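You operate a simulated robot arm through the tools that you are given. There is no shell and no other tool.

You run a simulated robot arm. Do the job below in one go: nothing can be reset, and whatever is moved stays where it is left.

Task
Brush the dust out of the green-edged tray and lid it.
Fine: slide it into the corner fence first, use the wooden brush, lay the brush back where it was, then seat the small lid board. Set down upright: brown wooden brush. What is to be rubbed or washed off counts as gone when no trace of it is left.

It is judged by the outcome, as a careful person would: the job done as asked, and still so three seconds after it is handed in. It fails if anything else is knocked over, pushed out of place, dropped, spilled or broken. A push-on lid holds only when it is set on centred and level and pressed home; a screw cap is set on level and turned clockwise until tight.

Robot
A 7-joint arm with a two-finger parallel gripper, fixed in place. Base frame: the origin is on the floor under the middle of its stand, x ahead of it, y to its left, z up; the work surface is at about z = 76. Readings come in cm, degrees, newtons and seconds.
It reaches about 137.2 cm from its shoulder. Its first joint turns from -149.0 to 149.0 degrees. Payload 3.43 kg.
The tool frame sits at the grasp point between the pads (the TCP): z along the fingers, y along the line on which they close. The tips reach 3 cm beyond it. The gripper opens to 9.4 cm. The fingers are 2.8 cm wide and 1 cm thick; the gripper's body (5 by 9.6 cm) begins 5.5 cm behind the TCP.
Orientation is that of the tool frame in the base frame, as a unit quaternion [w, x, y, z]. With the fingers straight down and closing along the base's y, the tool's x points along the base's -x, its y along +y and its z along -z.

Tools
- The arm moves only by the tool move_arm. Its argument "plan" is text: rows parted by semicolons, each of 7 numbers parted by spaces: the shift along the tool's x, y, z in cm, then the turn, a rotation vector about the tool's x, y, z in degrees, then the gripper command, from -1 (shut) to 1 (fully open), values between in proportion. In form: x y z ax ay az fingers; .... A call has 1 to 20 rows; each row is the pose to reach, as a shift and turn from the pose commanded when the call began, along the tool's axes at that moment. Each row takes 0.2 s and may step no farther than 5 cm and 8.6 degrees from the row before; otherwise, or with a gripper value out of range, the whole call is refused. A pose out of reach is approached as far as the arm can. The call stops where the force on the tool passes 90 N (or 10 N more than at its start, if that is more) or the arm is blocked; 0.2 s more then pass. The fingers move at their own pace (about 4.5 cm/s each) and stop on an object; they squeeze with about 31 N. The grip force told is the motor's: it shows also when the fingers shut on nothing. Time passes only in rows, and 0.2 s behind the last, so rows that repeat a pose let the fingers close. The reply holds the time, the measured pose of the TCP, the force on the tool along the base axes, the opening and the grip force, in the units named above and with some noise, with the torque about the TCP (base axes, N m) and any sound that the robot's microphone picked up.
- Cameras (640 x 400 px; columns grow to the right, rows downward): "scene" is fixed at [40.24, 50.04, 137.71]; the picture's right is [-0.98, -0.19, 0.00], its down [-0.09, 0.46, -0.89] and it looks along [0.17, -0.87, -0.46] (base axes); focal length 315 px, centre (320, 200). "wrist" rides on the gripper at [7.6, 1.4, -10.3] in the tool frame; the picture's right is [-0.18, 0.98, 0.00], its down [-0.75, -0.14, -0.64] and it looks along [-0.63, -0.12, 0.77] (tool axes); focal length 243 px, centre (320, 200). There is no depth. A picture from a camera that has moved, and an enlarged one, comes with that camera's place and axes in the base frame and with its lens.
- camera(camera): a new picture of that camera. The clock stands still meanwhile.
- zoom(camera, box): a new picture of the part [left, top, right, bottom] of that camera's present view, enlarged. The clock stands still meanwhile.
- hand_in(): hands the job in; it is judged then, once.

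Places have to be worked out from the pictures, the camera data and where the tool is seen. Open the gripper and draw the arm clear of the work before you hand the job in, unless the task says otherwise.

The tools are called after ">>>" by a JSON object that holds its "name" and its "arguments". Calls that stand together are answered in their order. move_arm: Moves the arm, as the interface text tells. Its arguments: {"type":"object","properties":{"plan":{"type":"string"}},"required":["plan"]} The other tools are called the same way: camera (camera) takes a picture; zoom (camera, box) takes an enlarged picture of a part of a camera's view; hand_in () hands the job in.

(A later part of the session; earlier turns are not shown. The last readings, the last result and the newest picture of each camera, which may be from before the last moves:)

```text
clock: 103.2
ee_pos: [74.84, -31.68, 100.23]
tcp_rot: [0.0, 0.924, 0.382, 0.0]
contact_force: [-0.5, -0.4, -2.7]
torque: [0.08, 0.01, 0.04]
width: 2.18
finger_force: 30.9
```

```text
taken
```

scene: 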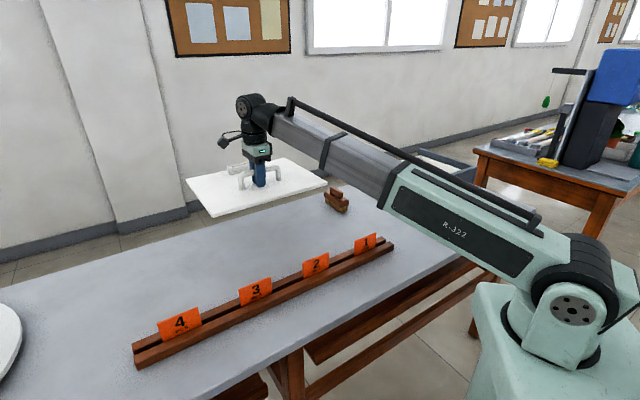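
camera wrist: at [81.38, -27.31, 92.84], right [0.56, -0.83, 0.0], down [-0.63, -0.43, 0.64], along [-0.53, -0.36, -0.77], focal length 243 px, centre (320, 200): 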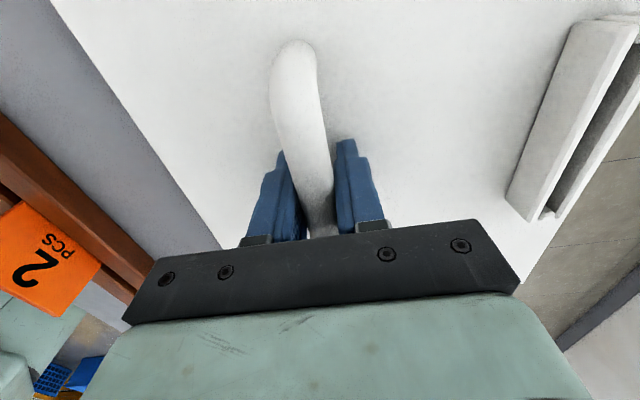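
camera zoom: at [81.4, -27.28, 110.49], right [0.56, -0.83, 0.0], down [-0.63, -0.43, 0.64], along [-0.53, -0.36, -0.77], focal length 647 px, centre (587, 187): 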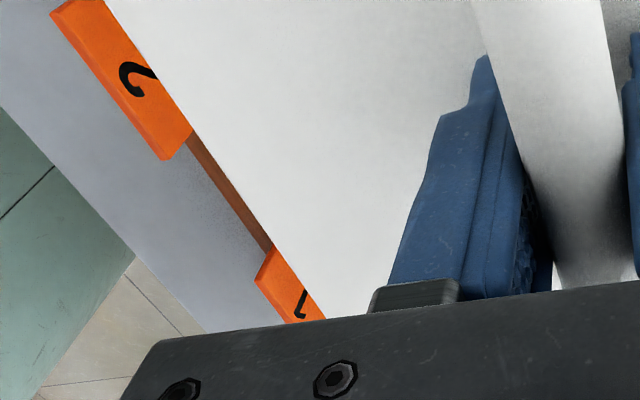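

The lid edges measure n_rel = -10.1 and +17.4 from the TCP, with yaw near 0°, so the lid centre is about 3.7 cm to +n of the grip. I carry it high over the brush to hover above the tray.

>>> {"name": "move_arm", "arguments": {"plan": "-2.5 0 0 0 0 0 -1; -6 0 0 0 0 0 -1; -10 0 0 0 0 0 -1; -14.3 0 0 0 0 0 -1; -18.6 0 0 0 0 0 -1; -22.9 0 0 0 0 0 -1; -27.2 0 0 0 0 0 -1; -31.5 0 0 0 0 0 -1; -35.8 0 0 0 0 0 -1; -40.1 0 0 0 0 0 -1; -44.4 0 0 0 0 0 -1; -48.7 0 0 0 0 0 -1; -53 0 0 0 0 0 -1; -57.3 0 0 0 0 0 -1; -61.6 0 0 0 0 0 -1; -65.9 0 0 0 0 0 -1; -70.2 0 0 0 0 0 -1; -73.5 0 0 0 0 0 -1; -76 0 0 0 0 0 -1; -77 0 0 0 0 0 -1"}}

>>> {"name": "camera", "arguments": {"camera": "scene"}}

>>> {"name": "camera", "arguments": {"camera": "wrist"}}

```text
clock: 107.4
ee_pos: [20.4, -86.07, 100.22]
tcp_rot: [0.0, 0.924, 0.383, 0.0]
contact_force: [0.1, 0.3, -1.5]
torque: [0.09, 0.06, -0.02]
width: 2.18
finger_force: 30.9
```

```text
taken
```

scene: 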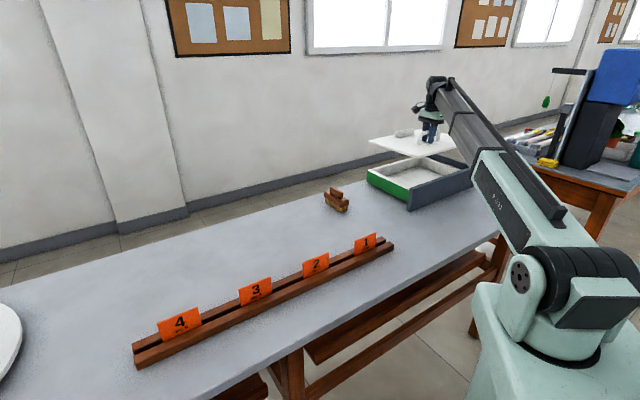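

```text
taken
camera wrist: at [26.9, -81.82, 110.39], right [0.57, -0.82, 0.0], down [-0.63, -0.43, 0.64], along [-0.53, -0.36, -0.77], focal length 243 px, centre (320, 200)
```

wrist: 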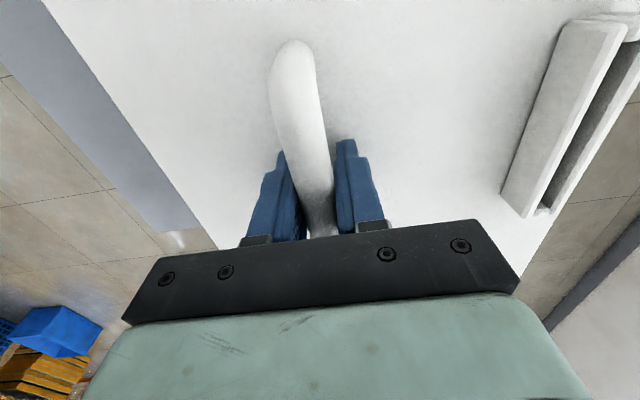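

The lid hovers above the tray. I zoom the scene view to compare the lid's corners with the tray and fence.

>>> {"name": "zoom", "arguments": {"camera": "scene", "box": [355, 120, 483, 220]}}

>>> {"name": "zoom", "arguments": {"camera": "scene", "box": [360, 125, 424, 215]}}

>>> {"name": "zoom", "arguments": {"camera": "scene", "box": [410, 120, 482, 190]}}

```text
4.00 times, centred on (419, 170) of scene
camera zoom: at [40.24, 50.04, 137.71], right [-0.98, -0.19, 0.0], down [-0.09, 0.46, -0.89], along [0.17, -0.87, -0.46], focal length 1260 px, centre (-76, 320)
```

zoom: 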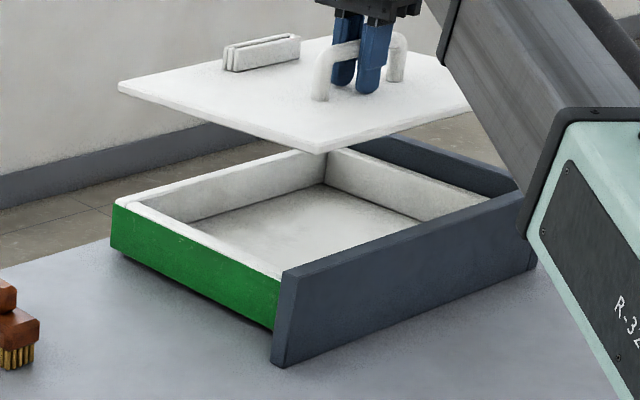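

```text
4.44 times, centred on (392, 170) of scene
camera zoom: at [40.24, 50.04, 137.71], right [-0.98, -0.19, 0.0], down [-0.09, 0.46, -0.89], along [0.17, -0.87, -0.46], focal length 1400 px, centre (0, 333)
```

zoom: 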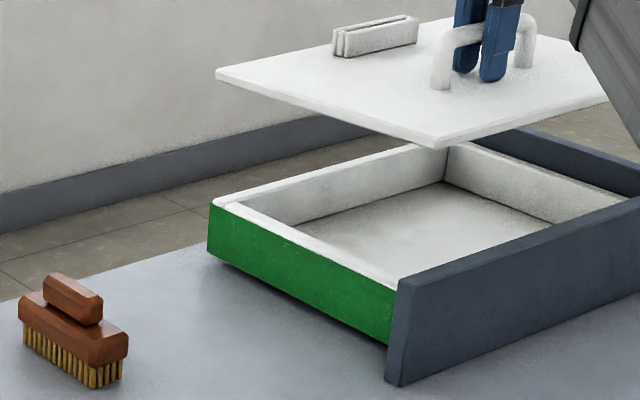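

```text
5.71 times, centred on (446, 155) of scene
camera zoom: at [40.24, 50.04, 137.71], right [-0.98, -0.19, 0.0], down [-0.09, 0.46, -0.89], along [0.17, -0.87, -0.46], focal length 1800 px, centre (-400, 457)
```

zoom: 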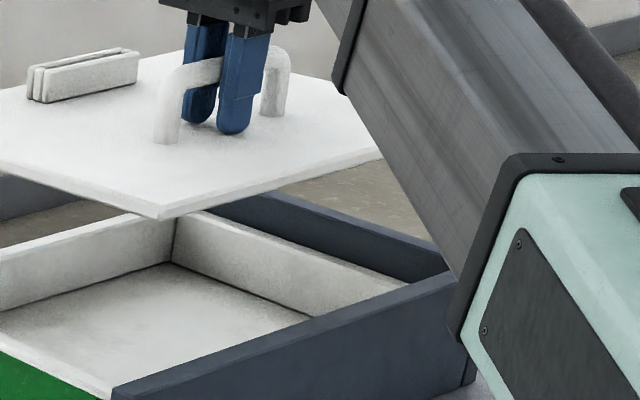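

From both cameras the lid seems tilted about 2°, with its far side low. It also needs to shift about 0.4–0.8 cm toward the fence. I level it, shift slightly, and lower it to just above the fence top to compare edges.

>>> {"name": "move_arm", "arguments": {"plan": "0 -0.1 2 -0.6 0 0 -1; 0 -0.2 4 -1.2 0 0 -1; 0 -0.3 6 -1.8 0 0 -1; 0 -0.38 7.5 -2.2 0 0 -1; 0 -0.38 8.2 -2.2 0 0 -1; 0 -0.38 8.2 -2.2 0 0 -1"}}

>>> {"name": "camera", "arguments": {"camera": "wrist"}}

>>> {"name": "zoom", "arguments": {"camera": "scene", "box": [360, 135, 424, 215]}}

>>> {"name": "zoom", "arguments": {"camera": "scene", "box": [355, 130, 483, 210]}}

```text
clock: 108.8
ee_pos: [20.2, -85.94, 91.88]
tcp_rot: [0.018, 0.924, 0.382, 0.008]
contact_force: [0.6, 0.1, -2.8]
torque: [0.08, 0.07, -0.02]
width: 2.19
finger_force: 30.9
```

```text
taken
camera wrist: at [26.38, -81.25, 102.19], right [0.56, -0.82, 0.04], down [-0.65, -0.42, 0.64], along [-0.51, -0.38, -0.77], focal length 243 px, centre (320, 200)
```

wrist: 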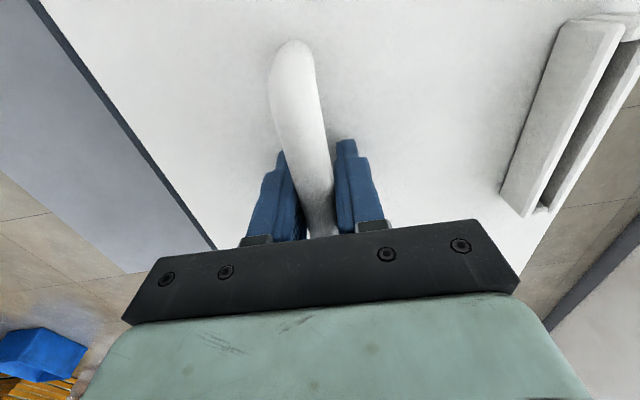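

```text
5.00 times, centred on (392, 175) of scene
camera zoom: at [40.24, 50.04, 137.71], right [-0.98, -0.19, 0.0], down [-0.09, 0.46, -0.89], along [0.17, -0.87, -0.46], focal length 1575 px, centre (-40, 325)
```

zoom: 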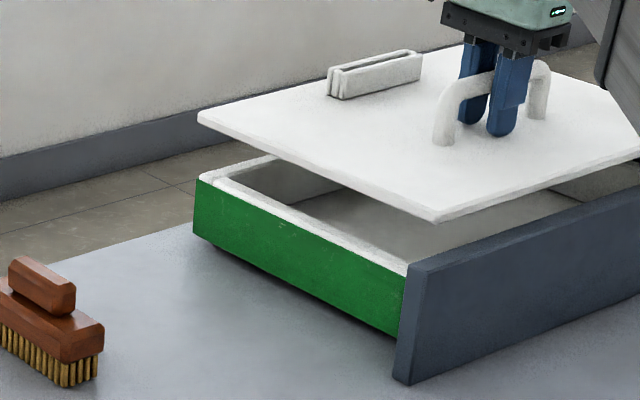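

```text
5.00 times, centred on (419, 170) of scene
camera zoom: at [40.24, 50.04, 137.71], right [-0.98, -0.19, 0.0], down [-0.09, 0.46, -0.89], along [0.17, -0.87, -0.46], focal length 1575 px, centre (-175, 350)
```

zoom: 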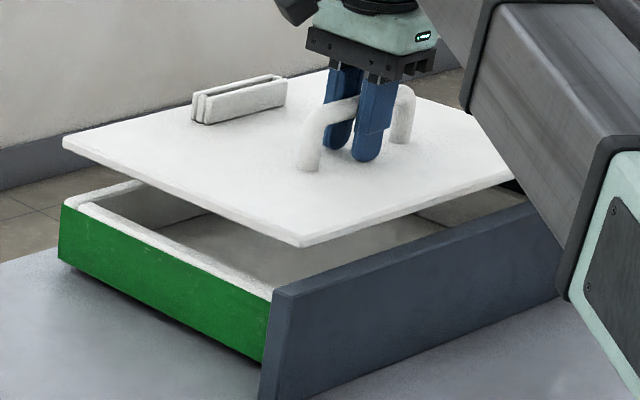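

The lid is now level: both visible corners compute to z≈88.8–89.0. Comparing corner B shows the lid needs about 0.45 cm less s+n. I lower it past the fence top with a few mm of clearance from both fence plates, stopping just above the tray rim.

>>> {"name": "move_arm", "arguments": {"plan": "0.3 -0.1 0.5 0 0 0 -1; 0.3 -0.12 1 0 0 0 -1; 0.3 -0.14 1.5 0 0 0 -1; 0.3 -0.16 2 0 0 0 -1; 0.3 -0.18 2.5 0 0 0 -1; 0.3 -0.2 2.8 0 0 0 -1; 0.3 -0.2 2.8 0 0 0 -1"}}

>>> {"name": "camera", "arguments": {"camera": "wrist"}}

>>> {"name": "zoom", "arguments": {"camera": "scene", "box": [360, 135, 424, 215]}}

>>> {"name": "zoom", "arguments": {"camera": "scene", "box": [400, 140, 480, 200]}}

```text
clock: 110.4
ee_pos: [20.32, -85.42, 89.2]
tcp_rot: [0.019, 0.924, 0.382, 0.008]
contact_force: [0.1, -0.6, -2.6]
torque: [0.07, 0.02, -0.02]
width: 2.16
finger_force: 31.3
```

```text
taken
camera wrist: at [26.53, -80.92, 99.4], right [0.56, -0.82, 0.04], down [-0.65, -0.42, 0.64], along [-0.51, -0.38, -0.77], focal length 243 px, centre (320, 200)
```

wrist: 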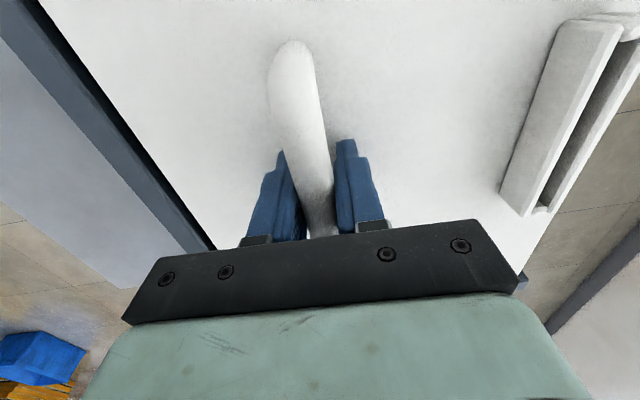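

```text
5.00 times, centred on (392, 175) of scene
camera zoom: at [40.24, 50.04, 137.71], right [-0.98, -0.19, 0.0], down [-0.09, 0.46, -0.89], along [0.17, -0.87, -0.46], focal length 1575 px, centre (-40, 325)
```

zoom: 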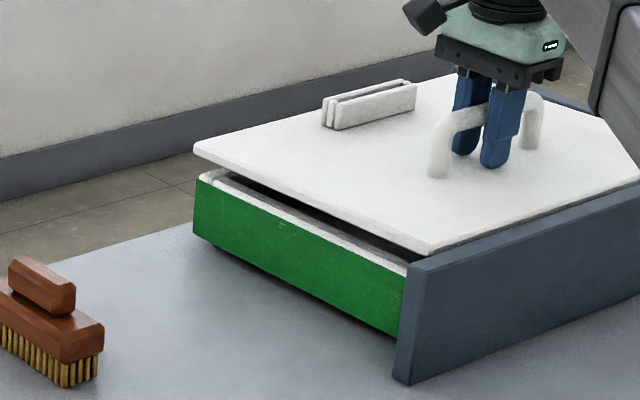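

```text
6.67 times, centred on (440, 170) of scene
camera zoom: at [40.24, 50.04, 137.71], right [-0.98, -0.19, 0.0], down [-0.09, 0.46, -0.89], along [0.17, -0.87, -0.46], focal length 2100 px, centre (-480, 400)
```

zoom: 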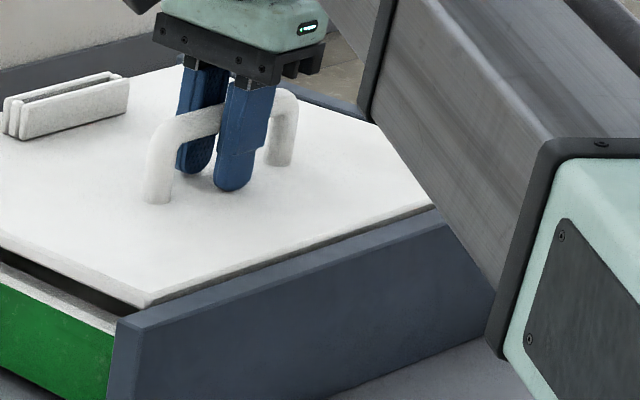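

There's still no contact, and the lid is nearly level with the fence top. I zoom the wrist view to measure the gap between the lid edge and the fence plate.

>>> {"name": "zoom", "arguments": {"camera": "wrist", "box": [0, 0, 160, 120]}}

>>> {"name": "zoom", "arguments": {"camera": "wrist", "box": [120, 140, 250, 260]}}

>>> {"name": "zoom", "arguments": {"camera": "wrist", "box": [480, 180, 600, 300]}}

```text
3.33 times, centred on (80, 60) of wrist
camera zoom: at [26.53, -80.92, 99.4], right [0.56, -0.82, 0.04], down [-0.65, -0.42, 0.64], along [-0.51, -0.38, -0.77], focal length 809 px, centre (1120, 667)
```

zoom: 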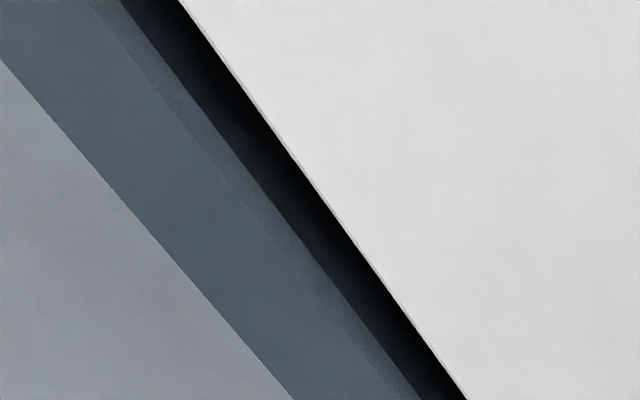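

```text
3.33 times, centred on (185, 200) of wrist
camera zoom: at [26.53, -80.92, 99.4], right [0.56, -0.82, 0.04], down [-0.65, -0.42, 0.64], along [-0.51, -0.38, -0.77], focal length 809 px, centre (770, 200)
```

zoom: 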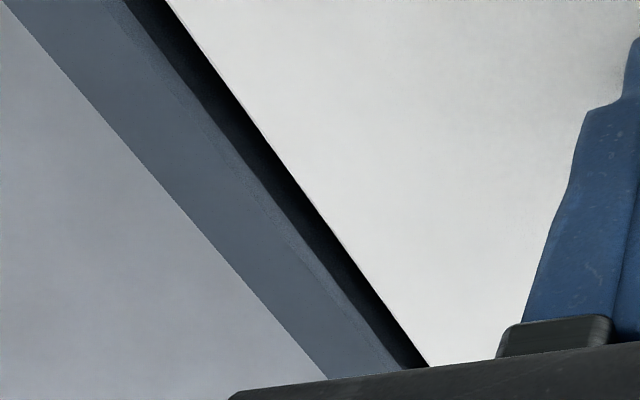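

```text
3.33 times, centred on (540, 240) of wrist
camera zoom: at [26.53, -80.92, 99.4], right [0.56, -0.82, 0.04], down [-0.65, -0.42, 0.64], along [-0.51, -0.38, -0.77], focal length 809 px, centre (-413, 67)
```

zoom: 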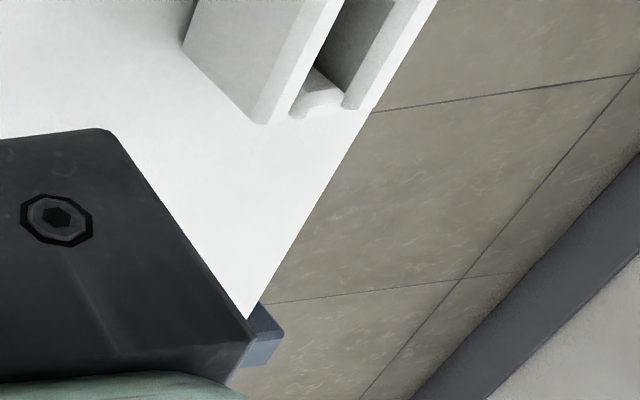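

The lid and fence edges are parallel (yaw within 0.1°), with about a 1.0 cm gap in n and probably about 0.9 cm in s. I lower 0.7 cm more so the lid's edge is just below the fence top but its underside is still above the tray rim. Then I'll feel for the fence gently.

>>> {"name": "move_arm", "arguments": {"plan": "0 -0.02 0.3 0 0 0 -1; 0 -0.03 0.6 0 0 0 -1; 0 -0.03 0.75 0 0 0 -1; 0 -0.03 0.75 0 0 0 -1"}}

>>> {"name": "zoom", "arguments": {"camera": "scene", "box": [360, 145, 424, 195]}}

>>> {"name": "zoom", "arguments": {"camera": "wrist", "box": [0, 0, 160, 120]}}

```text
clock: 111.4
ee_pos: [20.35, -85.54, 88.48]
tcp_rot: [0.018, 0.924, 0.383, 0.007]
contact_force: [0.9, 0.0, -2.7]
torque: [0.05, 0.04, -0.01]
width: 2.18
finger_force: 31.3
```

```text
8.00 times, centred on (392, 170) of scene
camera zoom: at [40.24, 50.04, 137.71], right [-0.98, -0.19, 0.0], down [-0.09, 0.46, -0.89], along [0.17, -0.87, -0.46], focal length 2520 px, centre (-256, 440)
```

zoom: 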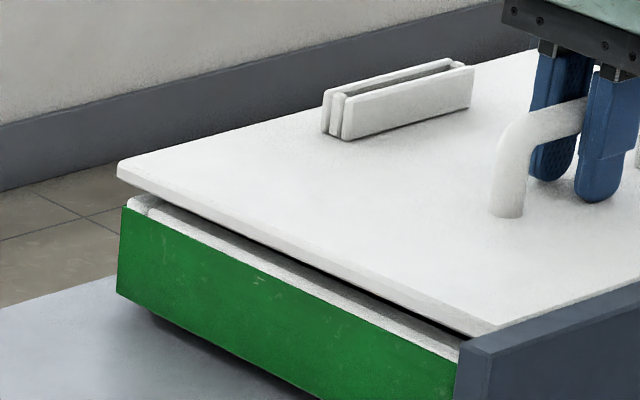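

```text
3.33 times, centred on (80, 60) of wrist
camera zoom: at [26.52, -80.9, 98.67], right [0.56, -0.82, 0.04], down [-0.65, -0.42, 0.64], along [-0.51, -0.38, -0.77], focal length 809 px, centre (1120, 667)
```

zoom: 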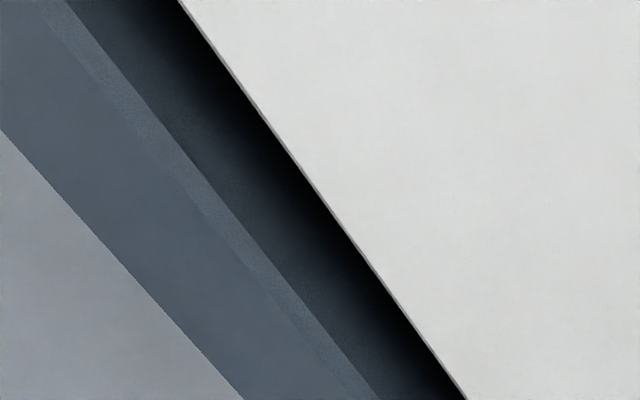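

Now the gap to the long plate reads about 1.0 cm and the lid is still free. I nudge toward the end plate (−s) in small steps, watching for contact.

>>> {"name": "move_arm", "arguments": {"plan": "-0.15 0 0 0 0 0 -1; -0.3 0 0 0 0 0 -1; -0.4 0 0 0 0 0 -1; -0.5 0 0 0 0 0 -1; -0.5 0 0 0 0 0 -1"}}

```text
clock: 112.6
ee_pos: [20.05, -85.75, 88.52]
tcp_rot: [0.017, 0.923, 0.384, 0.008]
contact_force: [11.1, 9.7, 1.5]
torque: [-0.1, 0.15, -0.08]
width: 2.19
finger_force: 30.9
```

Contact came early: about 15 N along s at TCP s≈-46.46. I back off slightly to release the pressure and look at where it touched.

>>> {"name": "move_arm", "arguments": {"plan": "0.1 0 0 0 0 0 -1; 0.2 0 0 0 0 0 -1; 0.2 0 0 0 0 0 -1"}}

>>> {"name": "zoom", "arguments": {"camera": "scene", "box": [400, 135, 480, 195]}}

>>> {"name": "zoom", "arguments": {"camera": "wrist", "box": [480, 180, 560, 260]}}

>>> {"name": "zoom", "arguments": {"camera": "wrist", "box": [130, 160, 250, 260]}}

>>> {"name": "zoom", "arguments": {"camera": "scene", "box": [360, 145, 424, 195]}}

```text
clock: 113.4
ee_pos: [19.98, -85.76, 88.37]
tcp_rot: [0.018, 0.924, 0.383, 0.007]
contact_force: [5.7, 3.1, -0.8]
torque: [-0.01, 0.09, 0.0]
width: 2.17
finger_force: 31.1
```

```text
6.67 times, centred on (440, 165) of scene
camera zoom: at [40.24, 50.04, 137.71], right [-0.98, -0.19, 0.0], down [-0.09, 0.46, -0.89], along [0.17, -0.87, -0.46], focal length 2100 px, centre (-480, 433)
```

zoom: 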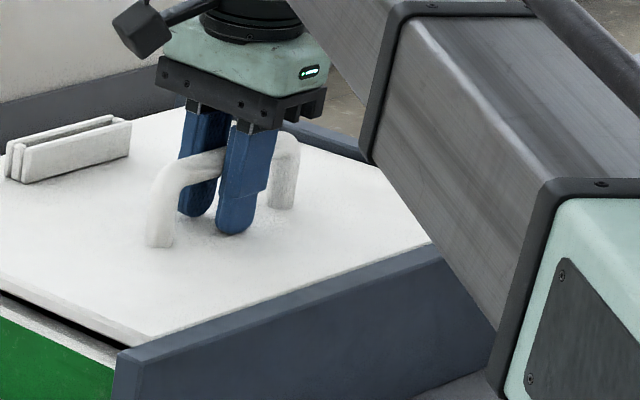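

```text
5.00 times, centred on (520, 220) of wrist
camera zoom: at [26.28, -81.13, 98.64], right [0.56, -0.82, 0.04], down [-0.65, -0.41, 0.64], along [-0.51, -0.38, -0.77], focal length 1213 px, centre (-680, 100)
```

zoom: 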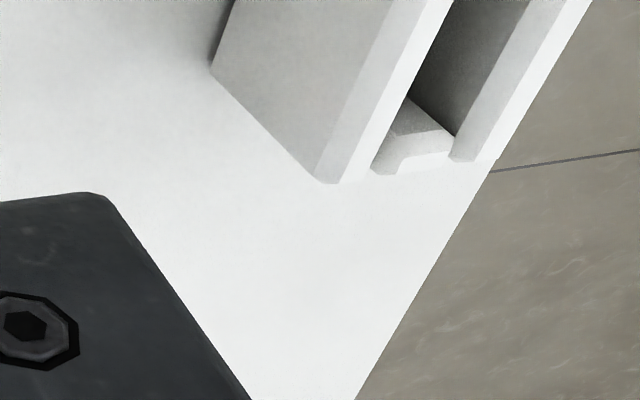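

```text
4.00 times, centred on (190, 210) of wrist
camera zoom: at [26.28, -81.13, 98.64], right [0.56, -0.82, 0.04], down [-0.65, -0.41, 0.64], along [-0.51, -0.38, -0.77], focal length 970 px, centre (840, 160)
```

zoom: 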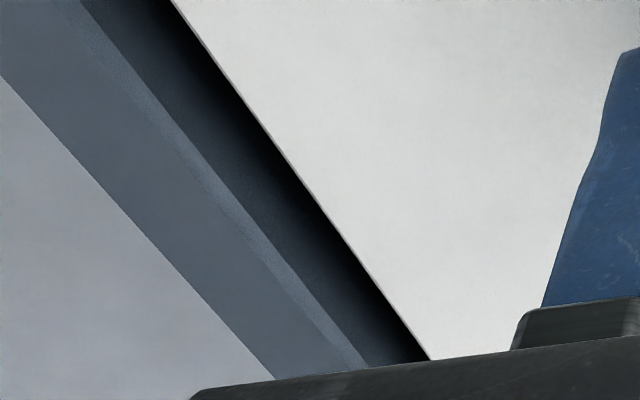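

```text
8.00 times, centred on (392, 170) of scene
camera zoom: at [40.24, 50.04, 137.71], right [-0.98, -0.19, 0.0], down [-0.09, 0.46, -0.89], along [0.17, -0.87, -0.46], focal length 2520 px, centre (-256, 440)
```

zoom: 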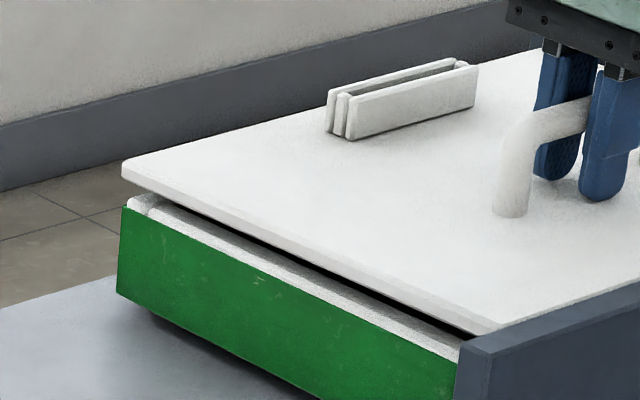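

The −s side of the lid is touching the end plate at about this position. From the corner comparison and gap measurements the lid needs about 0.1–0.15 cm off the end plate and about 0.65 cm toward the long plate. I make that shift at the same height.

>>> {"name": "move_arm", "arguments": {"plan": "0.15 -0.15 0 0 0 0 -1; 0.15 -0.3 0 0 0 0 -1; 0.15 -0.45 0 0 0 0 -1; 0.15 -0.55 0 0 0 0 -1; 0.15 -0.65 0 0 0 0 -1; 0.15 -0.65 0 0 0 0 -1"}}

>>> {"name": "zoom", "arguments": {"camera": "wrist", "box": [0, 0, 160, 120]}}

>>> {"name": "zoom", "arguments": {"camera": "wrist", "box": [130, 160, 250, 260]}}

>>> {"name": "zoom", "arguments": {"camera": "scene", "box": [360, 145, 424, 195]}}

```text
clock: 114.8
ee_pos: [19.73, -85.24, 88.38]
tcp_rot: [0.017, 0.924, 0.382, 0.007]
contact_force: [0.1, -0.3, -3.0]
torque: [0.11, 0.07, 0.01]
width: 2.22
finger_force: 31.0
```

```text
3.33 times, centred on (80, 60) of wrist
camera zoom: at [25.93, -80.55, 98.62], right [0.56, -0.82, 0.04], down [-0.65, -0.42, 0.64], along [-0.51, -0.38, -0.77], focal length 809 px, centre (1120, 667)
```

zoom: 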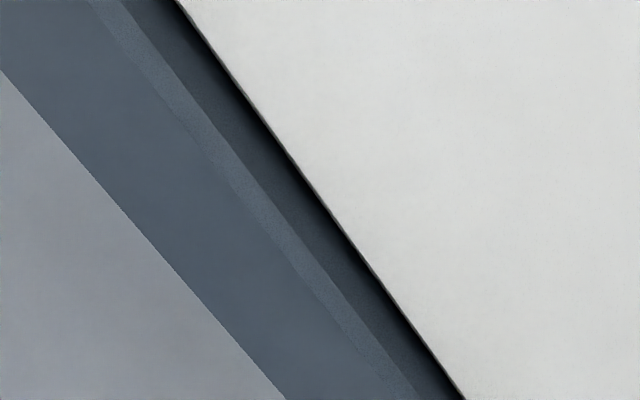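

```text
4.00 times, centred on (190, 210) of wrist
camera zoom: at [25.93, -80.55, 98.62], right [0.56, -0.82, 0.04], down [-0.65, -0.42, 0.64], along [-0.51, -0.38, -0.77], focal length 970 px, centre (840, 160)
```

zoom: 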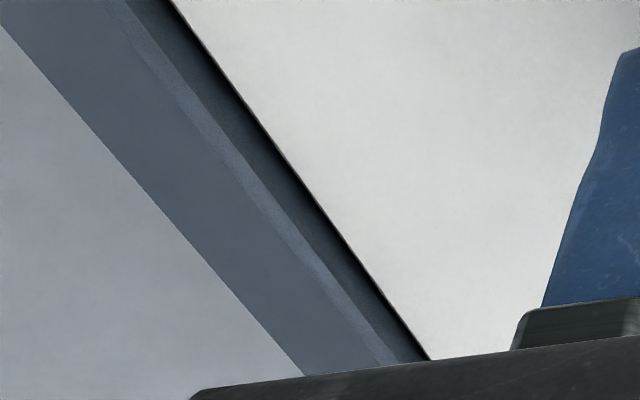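

```text
8.00 times, centred on (392, 170) of scene
camera zoom: at [40.24, 50.04, 137.71], right [-0.98, -0.19, 0.0], down [-0.09, 0.46, -0.89], along [0.17, -0.87, -0.46], focal length 2520 px, centre (-256, 440)
```

zoom: 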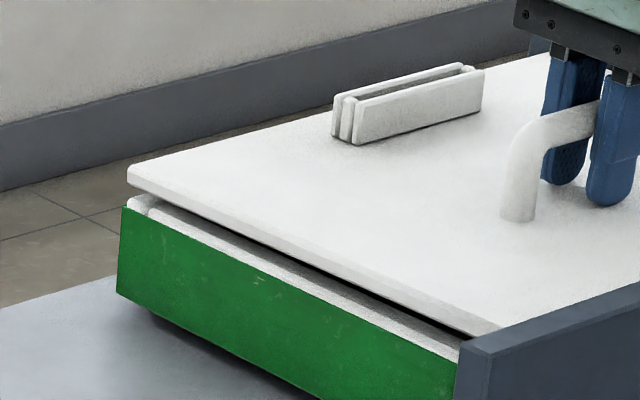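

The gap to the long plate is now roughly 0.2–0.5 cm, the lid is free, and corner B lines up within about 0.2 cm laterally. I lower in small steps and watch the force to see whether the lid's underside enters the tray.

>>> {"name": "move_arm", "arguments": {"plan": "0 0 0.15 0 0 0 -1; 0 0 0.3 0 0 0 -1; 0 -0.01 0.45 0 0 0 -1; 0 -0.02 0.6 0 0 0 -1; 0 -0.02 0.6 0 0 0 -1"}}

```text
clock: 116.0
ee_pos: [19.64, -85.19, 87.75]
tcp_rot: [0.018, 0.924, 0.383, 0.008]
contact_force: [1.1, -0.7, -2.8]
torque: [0.06, 0.08, -0.01]
width: 2.16
finger_force: 31.1
```

Still hanging free at z=87.75, so I continue down in 0.15 cm steps.

>>> {"name": "move_arm", "arguments": {"plan": "0 0 0.15 0 0 0 -1; 0 -0.01 0.3 0 0 0 -1; 0 -0.01 0.4 0 0 0 -1; 0 -0.01 0.4 0 0 0 -1"}}

>>> {"name": "zoom", "arguments": {"camera": "scene", "box": [360, 145, 424, 195]}}

```text
clock: 117.0
ee_pos: [19.74, -85.1, 87.33]
tcp_rot: [0.018, 0.924, 0.382, 0.007]
contact_force: [-0.2, -0.3, -3.3]
torque: [-0.09, 0.05, -0.04]
width: 2.2
finger_force: 30.8
```

```text
8.00 times, centred on (392, 170) of scene
camera zoom: at [40.24, 50.04, 137.71], right [-0.98, -0.19, 0.0], down [-0.09, 0.46, -0.89], along [0.17, -0.87, -0.46], focal length 2520 px, centre (-256, 440)
```

zoom: 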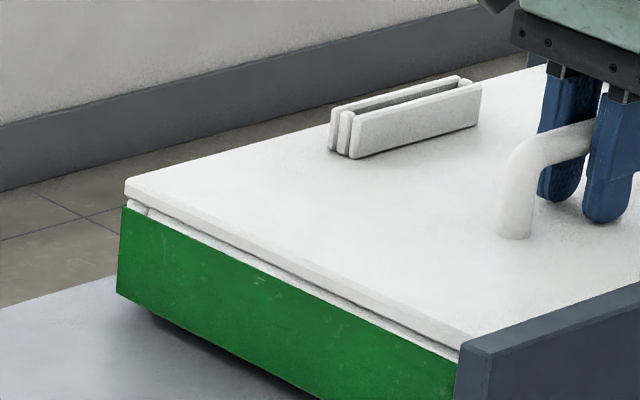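

The lid sits right over the tray with edges lined up and only a few mm of gap left, still without force. I continue down until it lands.

>>> {"name": "move_arm", "arguments": {"plan": "0 0 0.12 0 0 0 -1; 0 0 0.24 0 0 0 -1; 0 -0.01 0.36 0 0 0 -1; 0 -0.01 0.36 0 0 0 -1"}}

>>> {"name": "zoom", "arguments": {"camera": "scene", "box": [360, 145, 424, 195]}}

```text
clock: 118.0
ee_pos: [19.77, -85.19, 87.3]
tcp_rot: [0.019, 0.923, 0.383, 0.007]
contact_force: [-0.6, -5.9, 43.2]
torque: [0.48, 0.28, -0.03]
width: 2.18
finger_force: 30.8
```

```text
8.00 times, centred on (392, 170) of scene
camera zoom: at [40.24, 50.04, 137.71], right [-0.98, -0.19, 0.0], down [-0.09, 0.46, -0.89], along [0.17, -0.87, -0.46], focal length 2520 px, centre (-256, 440)
```

zoom: 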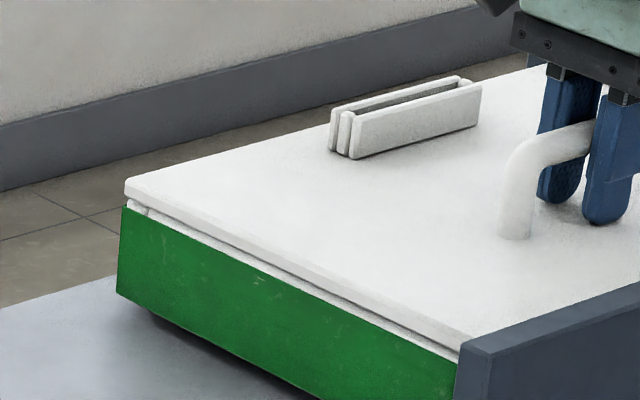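

The lid landed at z≈87.3 with 43 N. The robot side looks seated, but the far (high-n) side seems a few mm high. I ease the press and look closely.

>>> {"name": "move_arm", "arguments": {"plan": "0 0 -0.15 0 0 0 -1; 0 0 -0.3 0 0 0 -1; 0 0 -0.3 0 0 0 -1"}}

>>> {"name": "zoom", "arguments": {"camera": "scene", "box": [362, 158, 394, 178]}}

>>> {"name": "zoom", "arguments": {"camera": "scene", "box": [390, 170, 422, 190]}}

>>> {"name": "camera", "arguments": {"camera": "wrist"}}

```text
clock: 118.8
ee_pos: [19.73, -85.08, 87.25]
tcp_rot: [0.017, 0.924, 0.382, 0.008]
contact_force: [2.5, -5.8, 17.0]
torque: [-0.63, 0.96, 0.12]
width: 2.15
finger_force: 30.9
```

```text
16.00 times, centred on (378, 168) of scene
camera zoom: at [40.24, 50.04, 137.71], right [-0.98, -0.19, 0.0], down [-0.09, 0.46, -0.89], along [0.17, -0.87, -0.46], focal length 5040 px, centre (-608, 712)
```

zoom: 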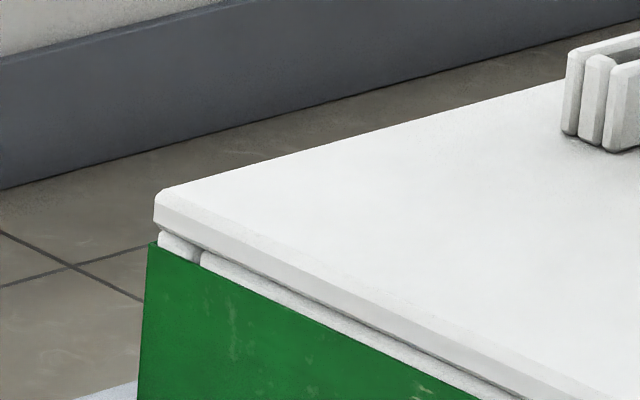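

```text
16.00 times, centred on (406, 180) of scene
camera zoom: at [40.24, 50.04, 137.71], right [-0.98, -0.19, 0.0], down [-0.09, 0.46, -0.89], along [0.17, -0.87, -0.46], focal length 5040 px, centre (-1056, 520)
```

zoom: 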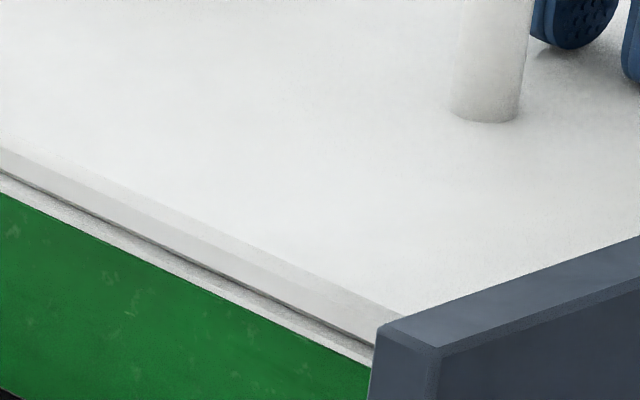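

```text
taken
camera wrist: at [25.94, -80.46, 97.52], right [0.56, -0.82, 0.04], down [-0.65, -0.42, 0.64], along [-0.51, -0.38, -0.77], focal length 243 px, centre (320, 200)
```

wrist: 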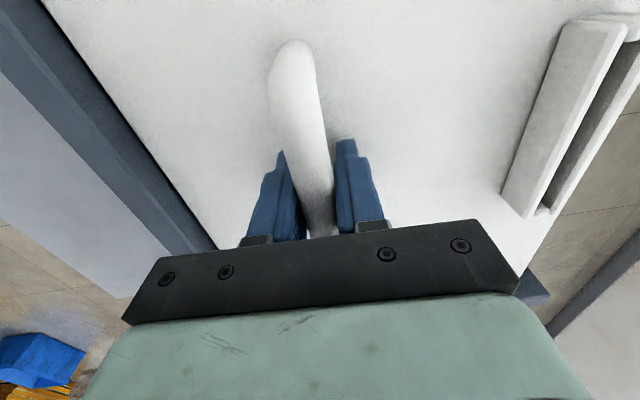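

The lid edge now sits close on the rim all along the visible side. The force reading looks transient, so I hold still and re-read before going on.

>>> {"name": "move_arm", "arguments": {"plan": "0 0 0 0 0 0 -1; 0 0 0 0 0 0 -1; 0 0 0 0 0 0 -1"}}

>>> {"name": "zoom", "arguments": {"camera": "scene", "box": [362, 158, 394, 178]}}

>>> {"name": "zoom", "arguments": {"camera": "scene", "box": [355, 130, 483, 210]}}

```text
clock: 119.6
ee_pos: [19.69, -85.09, 87.23]
tcp_rot: [0.015, 0.924, 0.383, 0.008]
contact_force: [0.0, -0.5, 4.9]
torque: [0.0, 0.36, 0.05]
width: 2.21
finger_force: 31.1
```

```text
16.00 times, centred on (378, 168) of scene
camera zoom: at [40.24, 50.04, 137.71], right [-0.98, -0.19, 0.0], down [-0.09, 0.46, -0.89], along [0.17, -0.87, -0.46], focal length 5040 px, centre (-608, 712)
```

zoom: 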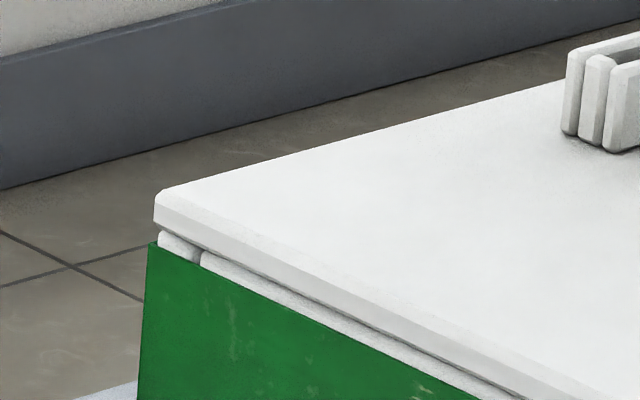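

```text
5.00 times, centred on (419, 170) of scene
camera zoom: at [40.24, 50.04, 137.71], right [-0.98, -0.19, 0.0], down [-0.09, 0.46, -0.89], along [0.17, -0.87, -0.46], focal length 1575 px, centre (-175, 350)
```

zoom: 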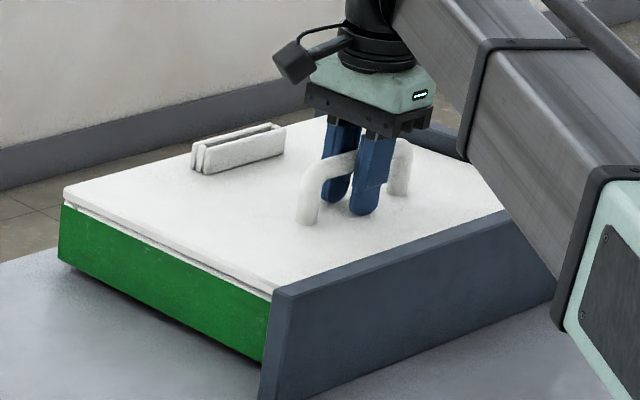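

The lid rests on the rim all round and the force has settled to about 5 N. I open the fingers partway to release the bar, then rise clear.

>>> {"name": "move_arm", "arguments": {"plan": "0 0 0 0 0 0 -0.4; 0 0 0 0 0 0 -0.3; 0 0 -0.2 0 0 0 -0.2; 0 0 -0.5 0 0 0 0; 0 0 -1.5 0 0 0 0.1; 0 0 -4 0 0 0 0.1; 0 0 -8 0 0 0 0.1; 0 0 -12 0 0 0 0.1; 0 0 -12 0 0 0 0.1"}}

>>> {"name": "camera", "arguments": {"camera": "wrist"}}

>>> {"name": "zoom", "arguments": {"camera": "scene", "box": [355, 130, 483, 210]}}

>>> {"name": "zoom", "arguments": {"camera": "scene", "box": [362, 158, 394, 178]}}

```text
clock: 121.6
ee_pos: [19.35, -84.77, 99.2]
tcp_rot: [0.017, 0.924, 0.382, 0.007]
contact_force: [0.4, -0.1, 0.0]
torque: [0.02, 0.03, 0.02]
width: 5.15
finger_force: 0.1
```

```text
taken
camera wrist: at [25.63, -80.27, 109.5], right [0.56, -0.82, 0.04], down [-0.65, -0.42, 0.64], along [-0.51, -0.38, -0.77], focal length 243 px, centre (320, 200)
```

wrist: 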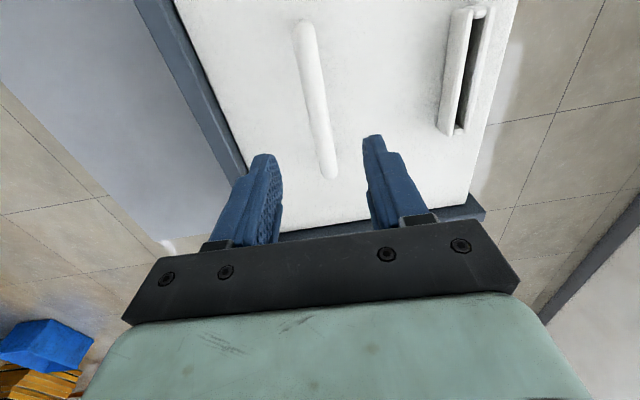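

```text
5.00 times, centred on (419, 170) of scene
camera zoom: at [40.24, 50.04, 137.71], right [-0.98, -0.19, 0.0], down [-0.09, 0.46, -0.89], along [0.17, -0.87, -0.46], focal length 1575 px, centre (-175, 350)
```

zoom: 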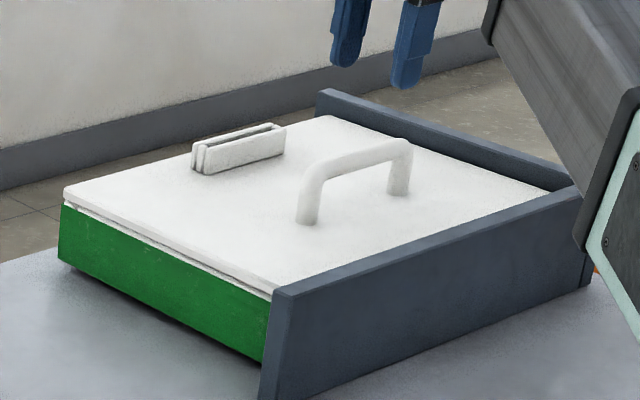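

```text
16.00 times, centred on (378, 168) of scene
camera zoom: at [40.24, 50.04, 137.71], right [-0.98, -0.19, 0.0], down [-0.09, 0.46, -0.89], along [0.17, -0.87, -0.46], focal length 5040 px, centre (-608, 712)
```

zoom: 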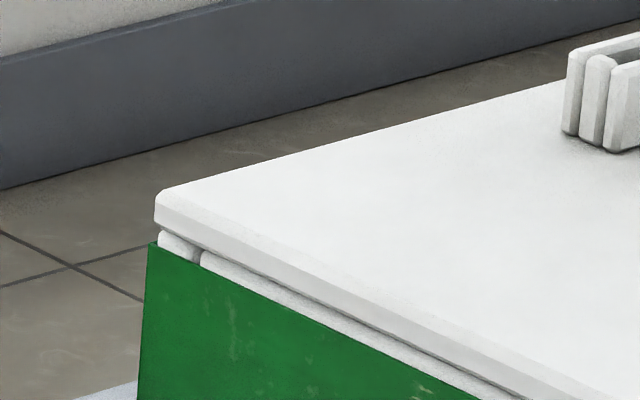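

The lid is released and sits level on the tray. I zoom the wrist view to check the margins to both fence plates.

>>> {"name": "zoom", "arguments": {"camera": "wrist", "box": [130, 0, 530, 250]}}

>>> {"name": "zoom", "arguments": {"camera": "wrist", "box": [400, 160, 500, 240]}}

>>> {"name": "zoom", "arguments": {"camera": "scene", "box": [415, 145, 479, 185]}}

```text
1.60 times, centred on (330, 125) of wrist
camera zoom: at [25.63, -80.27, 109.5], right [0.56, -0.82, 0.04], down [-0.65, -0.42, 0.64], along [-0.51, -0.38, -0.77], focal length 388 px, centre (304, 320)
```

zoom: 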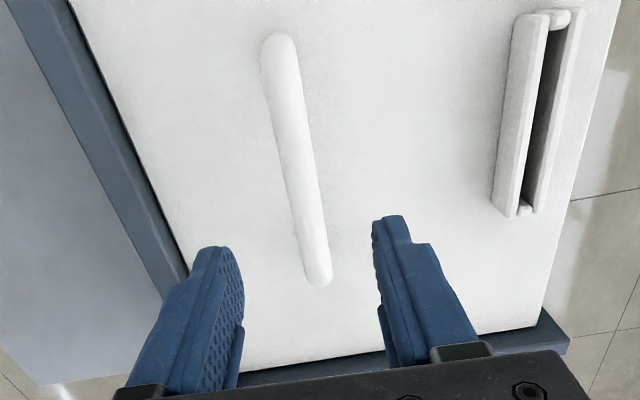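

```text
5.00 times, centred on (450, 200) of wrist
camera zoom: at [25.63, -80.27, 109.5], right [0.56, -0.82, 0.04], down [-0.65, -0.42, 0.64], along [-0.51, -0.38, -0.77], focal length 1213 px, centre (-330, 200)
```

zoom: 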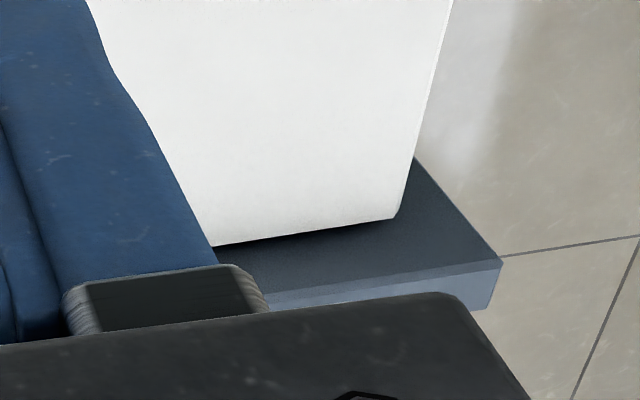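

```text
10.00 times, centred on (447, 165) of scene
camera zoom: at [40.24, 50.04, 137.71], right [-0.98, -0.19, 0.0], down [-0.09, 0.46, -0.89], along [0.17, -0.87, -0.46], focal length 3150 px, centre (-950, 550)
```

zoom: 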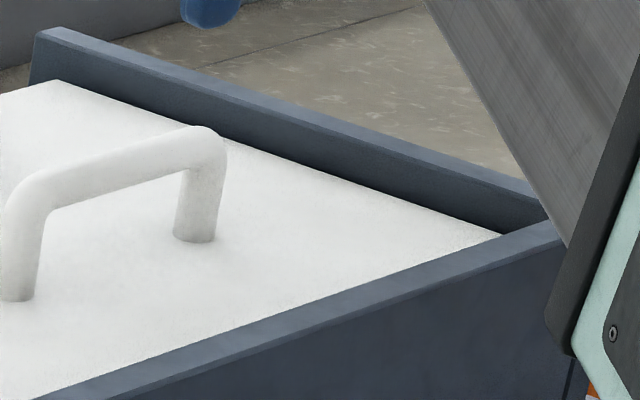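

The lid lies inside both fence plates with a small even margin. Next I level the tool, close the fingers, and go over the lid's true centre to press it home.

>>> {"name": "move_arm", "arguments": {"plan": "-0.1 1.5 1 0.7 0 0 -1; -0.2 3 2 1.5 0 0 -1; -0.35 4.4 4 2.2 0 0 -1; -0.35 4.4 5 2.2 0 0 -1; -0.35 4.4 5 2.2 0 0 -1; -0.35 4.4 5 2.2 0 0 -1"}}

>>> {"name": "camera", "arguments": {"camera": "wrist"}}

```text
clock: 123.0
ee_pos: [22.4, -88.3, 94.38]
tcp_rot: [0.0, 0.924, 0.382, 0.0]
contact_force: [0.8, 0.6, 0.4]
torque: [0.0, 0.0, 0.01]
width: 0.02
finger_force: 30.5
```

```text
taken
camera wrist: at [28.88, -84.03, 104.63], right [0.56, -0.83, 0.0], down [-0.63, -0.43, 0.64], along [-0.53, -0.36, -0.77], focal length 243 px, centre (320, 200)
```

wrist: 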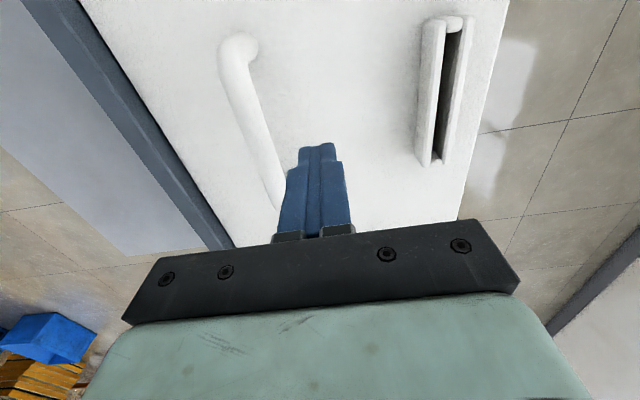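

The closed fingers are over the lid centre (s≈-46.6, n≈78.3), beside the handle. I descend to just above the surface.

>>> {"name": "move_arm", "arguments": {"plan": "0 0 3 0 0 0 -1; 0 0 5 0 0 0 -1; 0 0 6 0 0 0 -1; 0 0 6.3 0 0 0 -1; 0 0 6.5 0 0 0 -1; 0 0 6.5 0 0 0 -1"}}

>>> {"name": "move_arm", "arguments": {"plan": "0 0 0.1 0 0 0 -1; 0 0 0.2 0 0 0 -1; 0 0 0.3 0 0 0 -1; 0 0 0.4 0 0 0 -1; 0 0 0.4 0 0 0 -1"}}

```text
clock: 124.4
ee_pos: [22.26, -88.33, 87.95]
tcp_rot: [0.0, 0.924, 0.382, 0.0]
contact_force: [0.1, -0.6, 0.1]
torque: [-0.01, -0.02, 0.01]
width: 0.0
finger_force: 31.1
```

```text
clock: 125.6
ee_pos: [22.41, -88.29, 87.57]
tcp_rot: [0.0, 0.924, 0.383, 0.001]
contact_force: [-0.4, -0.7, 0.2]
torque: [-0.01, 0.01, 0.02]
width: 0.03
finger_force: 31.0
```

No contact yet at tip z≈84.6. I continue in 1 mm steps.

>>> {"name": "move_arm", "arguments": {"plan": "0 0 0.1 0 0 0 -1; 0 0 0.2 0 0 0 -1; 0 0 0.3 0 0 0 -1; 0 0 0.3 0 0 0 -1"}}

```text
clock: 126.6
ee_pos: [22.39, -88.24, 87.19]
tcp_rot: [0.0, 0.924, 0.382, -0.001]
contact_force: [0.0, 0.6, -0.3]
torque: [-0.01, -0.02, 0.0]
width: 0.01
finger_force: 31.2
```

Still free at tip z≈84.2. A few more small steps.

>>> {"name": "move_arm", "arguments": {"plan": "0 0 0.1 0 0 0 -1; 0 0 0.2 0 0 0 -1; 0 0 0.3 0 0 0 -1; 0 0 0.3 0 0 0 -1"}}

```text
clock: 127.6
ee_pos: [22.32, -88.24, 87.17]
tcp_rot: [0.002, 0.924, 0.383, 0.0]
contact_force: [1.3, -4.4, 34.7]
torque: [-0.02, -0.11, -0.04]
width: 0.01
finger_force: 30.4
```

The lid's centre is at z≈84.15 with 35 N of pressing force. I press a little harder to be sure it is home and see if it moves.

>>> {"name": "move_arm", "arguments": {"plan": "0 0 0.1 0 0 0 -1; 0 0 0.2 0 0 0 -1; 0 0 0.2 0 0 0 -1"}}

>>> {"name": "zoom", "arguments": {"camera": "scene", "box": [362, 158, 394, 178]}}

>>> {"name": "zoom", "arguments": {"camera": "scene", "box": [390, 170, 422, 190]}}

```text
clock: 128.4
ee_pos: [22.37, -88.31, 87.1]
tcp_rot: [0.004, 0.924, 0.383, -0.001]
contact_force: [3.6, -11.2, 69.4]
torque: [-0.15, -0.2, -0.03]
width: 0.0
finger_force: 31.2
```

```text
16.00 times, centred on (378, 168) of scene
camera zoom: at [40.24, 50.04, 137.71], right [-0.98, -0.19, 0.0], down [-0.09, 0.46, -0.89], along [0.17, -0.87, -0.46], focal length 5040 px, centre (-608, 712)
```

zoom: 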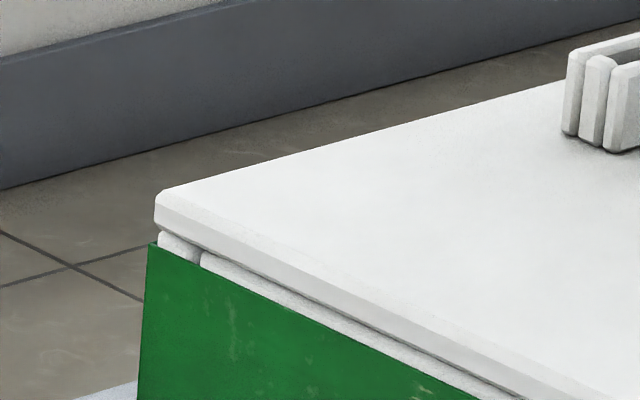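

```text
16.00 times, centred on (406, 180) of scene
camera zoom: at [40.24, 50.04, 137.71], right [-0.98, -0.19, 0.0], down [-0.09, 0.46, -0.89], along [0.17, -0.87, -0.46], focal length 5040 px, centre (-1056, 520)
```

zoom: 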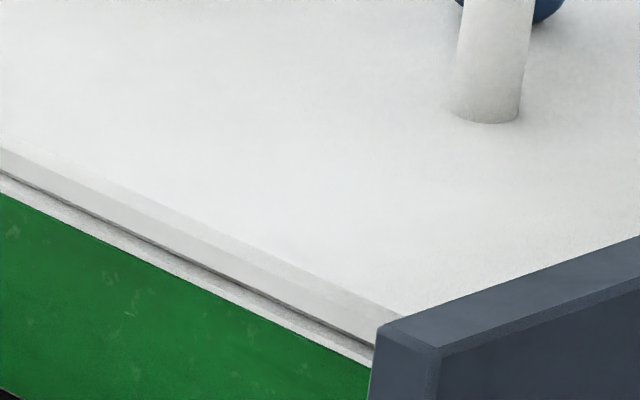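

Under 69 N at its centre the lid does not move, and only a thin seam shows between lid and rim, so it is home there. As a levelness check I'll touch the surface near the corners, starting at the far −s corner.

>>> {"name": "move_arm", "arguments": {"plan": "0 0 -1 0 0 0 -1; -3 1.5 -2 0 0 0 -1; -7 3.5 -2 0 0 0 -1; -10.5 5 -2 0 0 0 -1; -12.5 6.5 -2 0 0 0 -1; -12.5 6.5 -1 0 0 0 -1; -12.5 6.5 -0.6 0 0 0 -1; -12.5 6.5 -0.6 0 0 0 -1"}}

>>> {"name": "move_arm", "arguments": {"plan": "0 0 0.1 0 0 0 -1; 0 0 0.2 0 0 0 -1; 0 0 0.3 0 0 0 -1; 0 0 0.3 0 0 0 -1"}}

```text
clock: 130.2
ee_pos: [18.22, -101.78, 87.4]
tcp_rot: [0.0, 0.924, 0.383, 0.0]
contact_force: [0.1, 0.7, -0.5]
torque: [-0.04, 0.01, 0.01]
width: 0.0
finger_force: 31.0
```

```text
clock: 131.2
ee_pos: [18.06, -101.71, 87.14]
tcp_rot: [0.001, 0.924, 0.383, 0.0]
contact_force: [-1.9, -2.7, 14.2]
torque: [0.03, -0.01, 0.08]
width: 0.0
finger_force: 31.1
```

The surface there is at z≈84.14, matching the centre at 84.15. I check the +s far corner as well.

>>> {"name": "move_arm", "arguments": {"plan": "0 0 -2 0 0 0 -1; 4.5 0 -3 0 0 0 -1; 9 0 -6 0 0 0 -1; 13.5 0 -6 0 0 0 -1; 18 0 -6 0 0 0 -1; 22 0 -5 0 0 0 -1; 26 0 -3 0 0 0 -1; 26 0 -1 0 0 0 -1; 26 0 -0.3 0 0 0 -1; 26 0 -0.3 0 0 0 -1"}}

>>> {"name": "move_arm", "arguments": {"plan": "0 0 0.1 0 0 0 -1; 0 0 0.2 0 0 0 -1; 0 0 0.3 0 0 0 -1; 0 0 0.3 0 0 0 -1"}}

```text
refused: row 3 steps farther than a row can; nothing moved
```

```text
clock: 132.2
ee_pos: [18.13, -101.7, 87.17]
tcp_rot: [0.002, 0.924, 0.383, -0.002]
contact_force: [-4.8, -9.0, 54.7]
torque: [-0.08, -0.04, 0.08]
width: 0.0
finger_force: 30.7
```

The travel call was refused, so the second call only pressed the same spot harder (55 N). The lid did not move, so no harm done. I redo the travel with valid steps and will wait for the result this time.

>>> {"name": "move_arm", "arguments": {"plan": "0 0 -2 0 0 0 -1; 4 0 -4 0 0 0 -1; 8.5 0 -5 0 0 0 -1; 13 0 -5 0 0 0 -1; 17.5 0 -5 0 0 0 -1; 22 0 -4.5 0 0 0 -1; 26 0 -3 0 0 0 -1; 26 0 -1.2 0 0 0 -1; 26 0 -0.7 0 0 0 -1; 26 0 -0.7 0 0 0 -1"}}

>>> {"name": "zoom", "arguments": {"camera": "scene", "box": [355, 130, 483, 210]}}

```text
clock: 134.4
ee_pos: [36.45, -83.36, 87.43]
tcp_rot: [0.001, 0.924, 0.383, 0.0]
contact_force: [0.0, -0.4, 0.5]
torque: [0.0, -0.03, -0.02]
width: 0.0
finger_force: 31.0
```

```text
5.00 times, centred on (419, 170) of scene
camera zoom: at [40.24, 50.04, 137.71], right [-0.98, -0.19, 0.0], down [-0.09, 0.46, -0.89], along [0.17, -0.87, -0.46], focal length 1575 px, centre (-175, 350)
```

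zoom: 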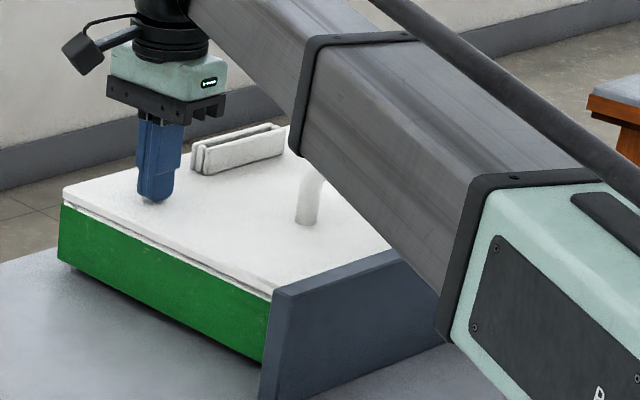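

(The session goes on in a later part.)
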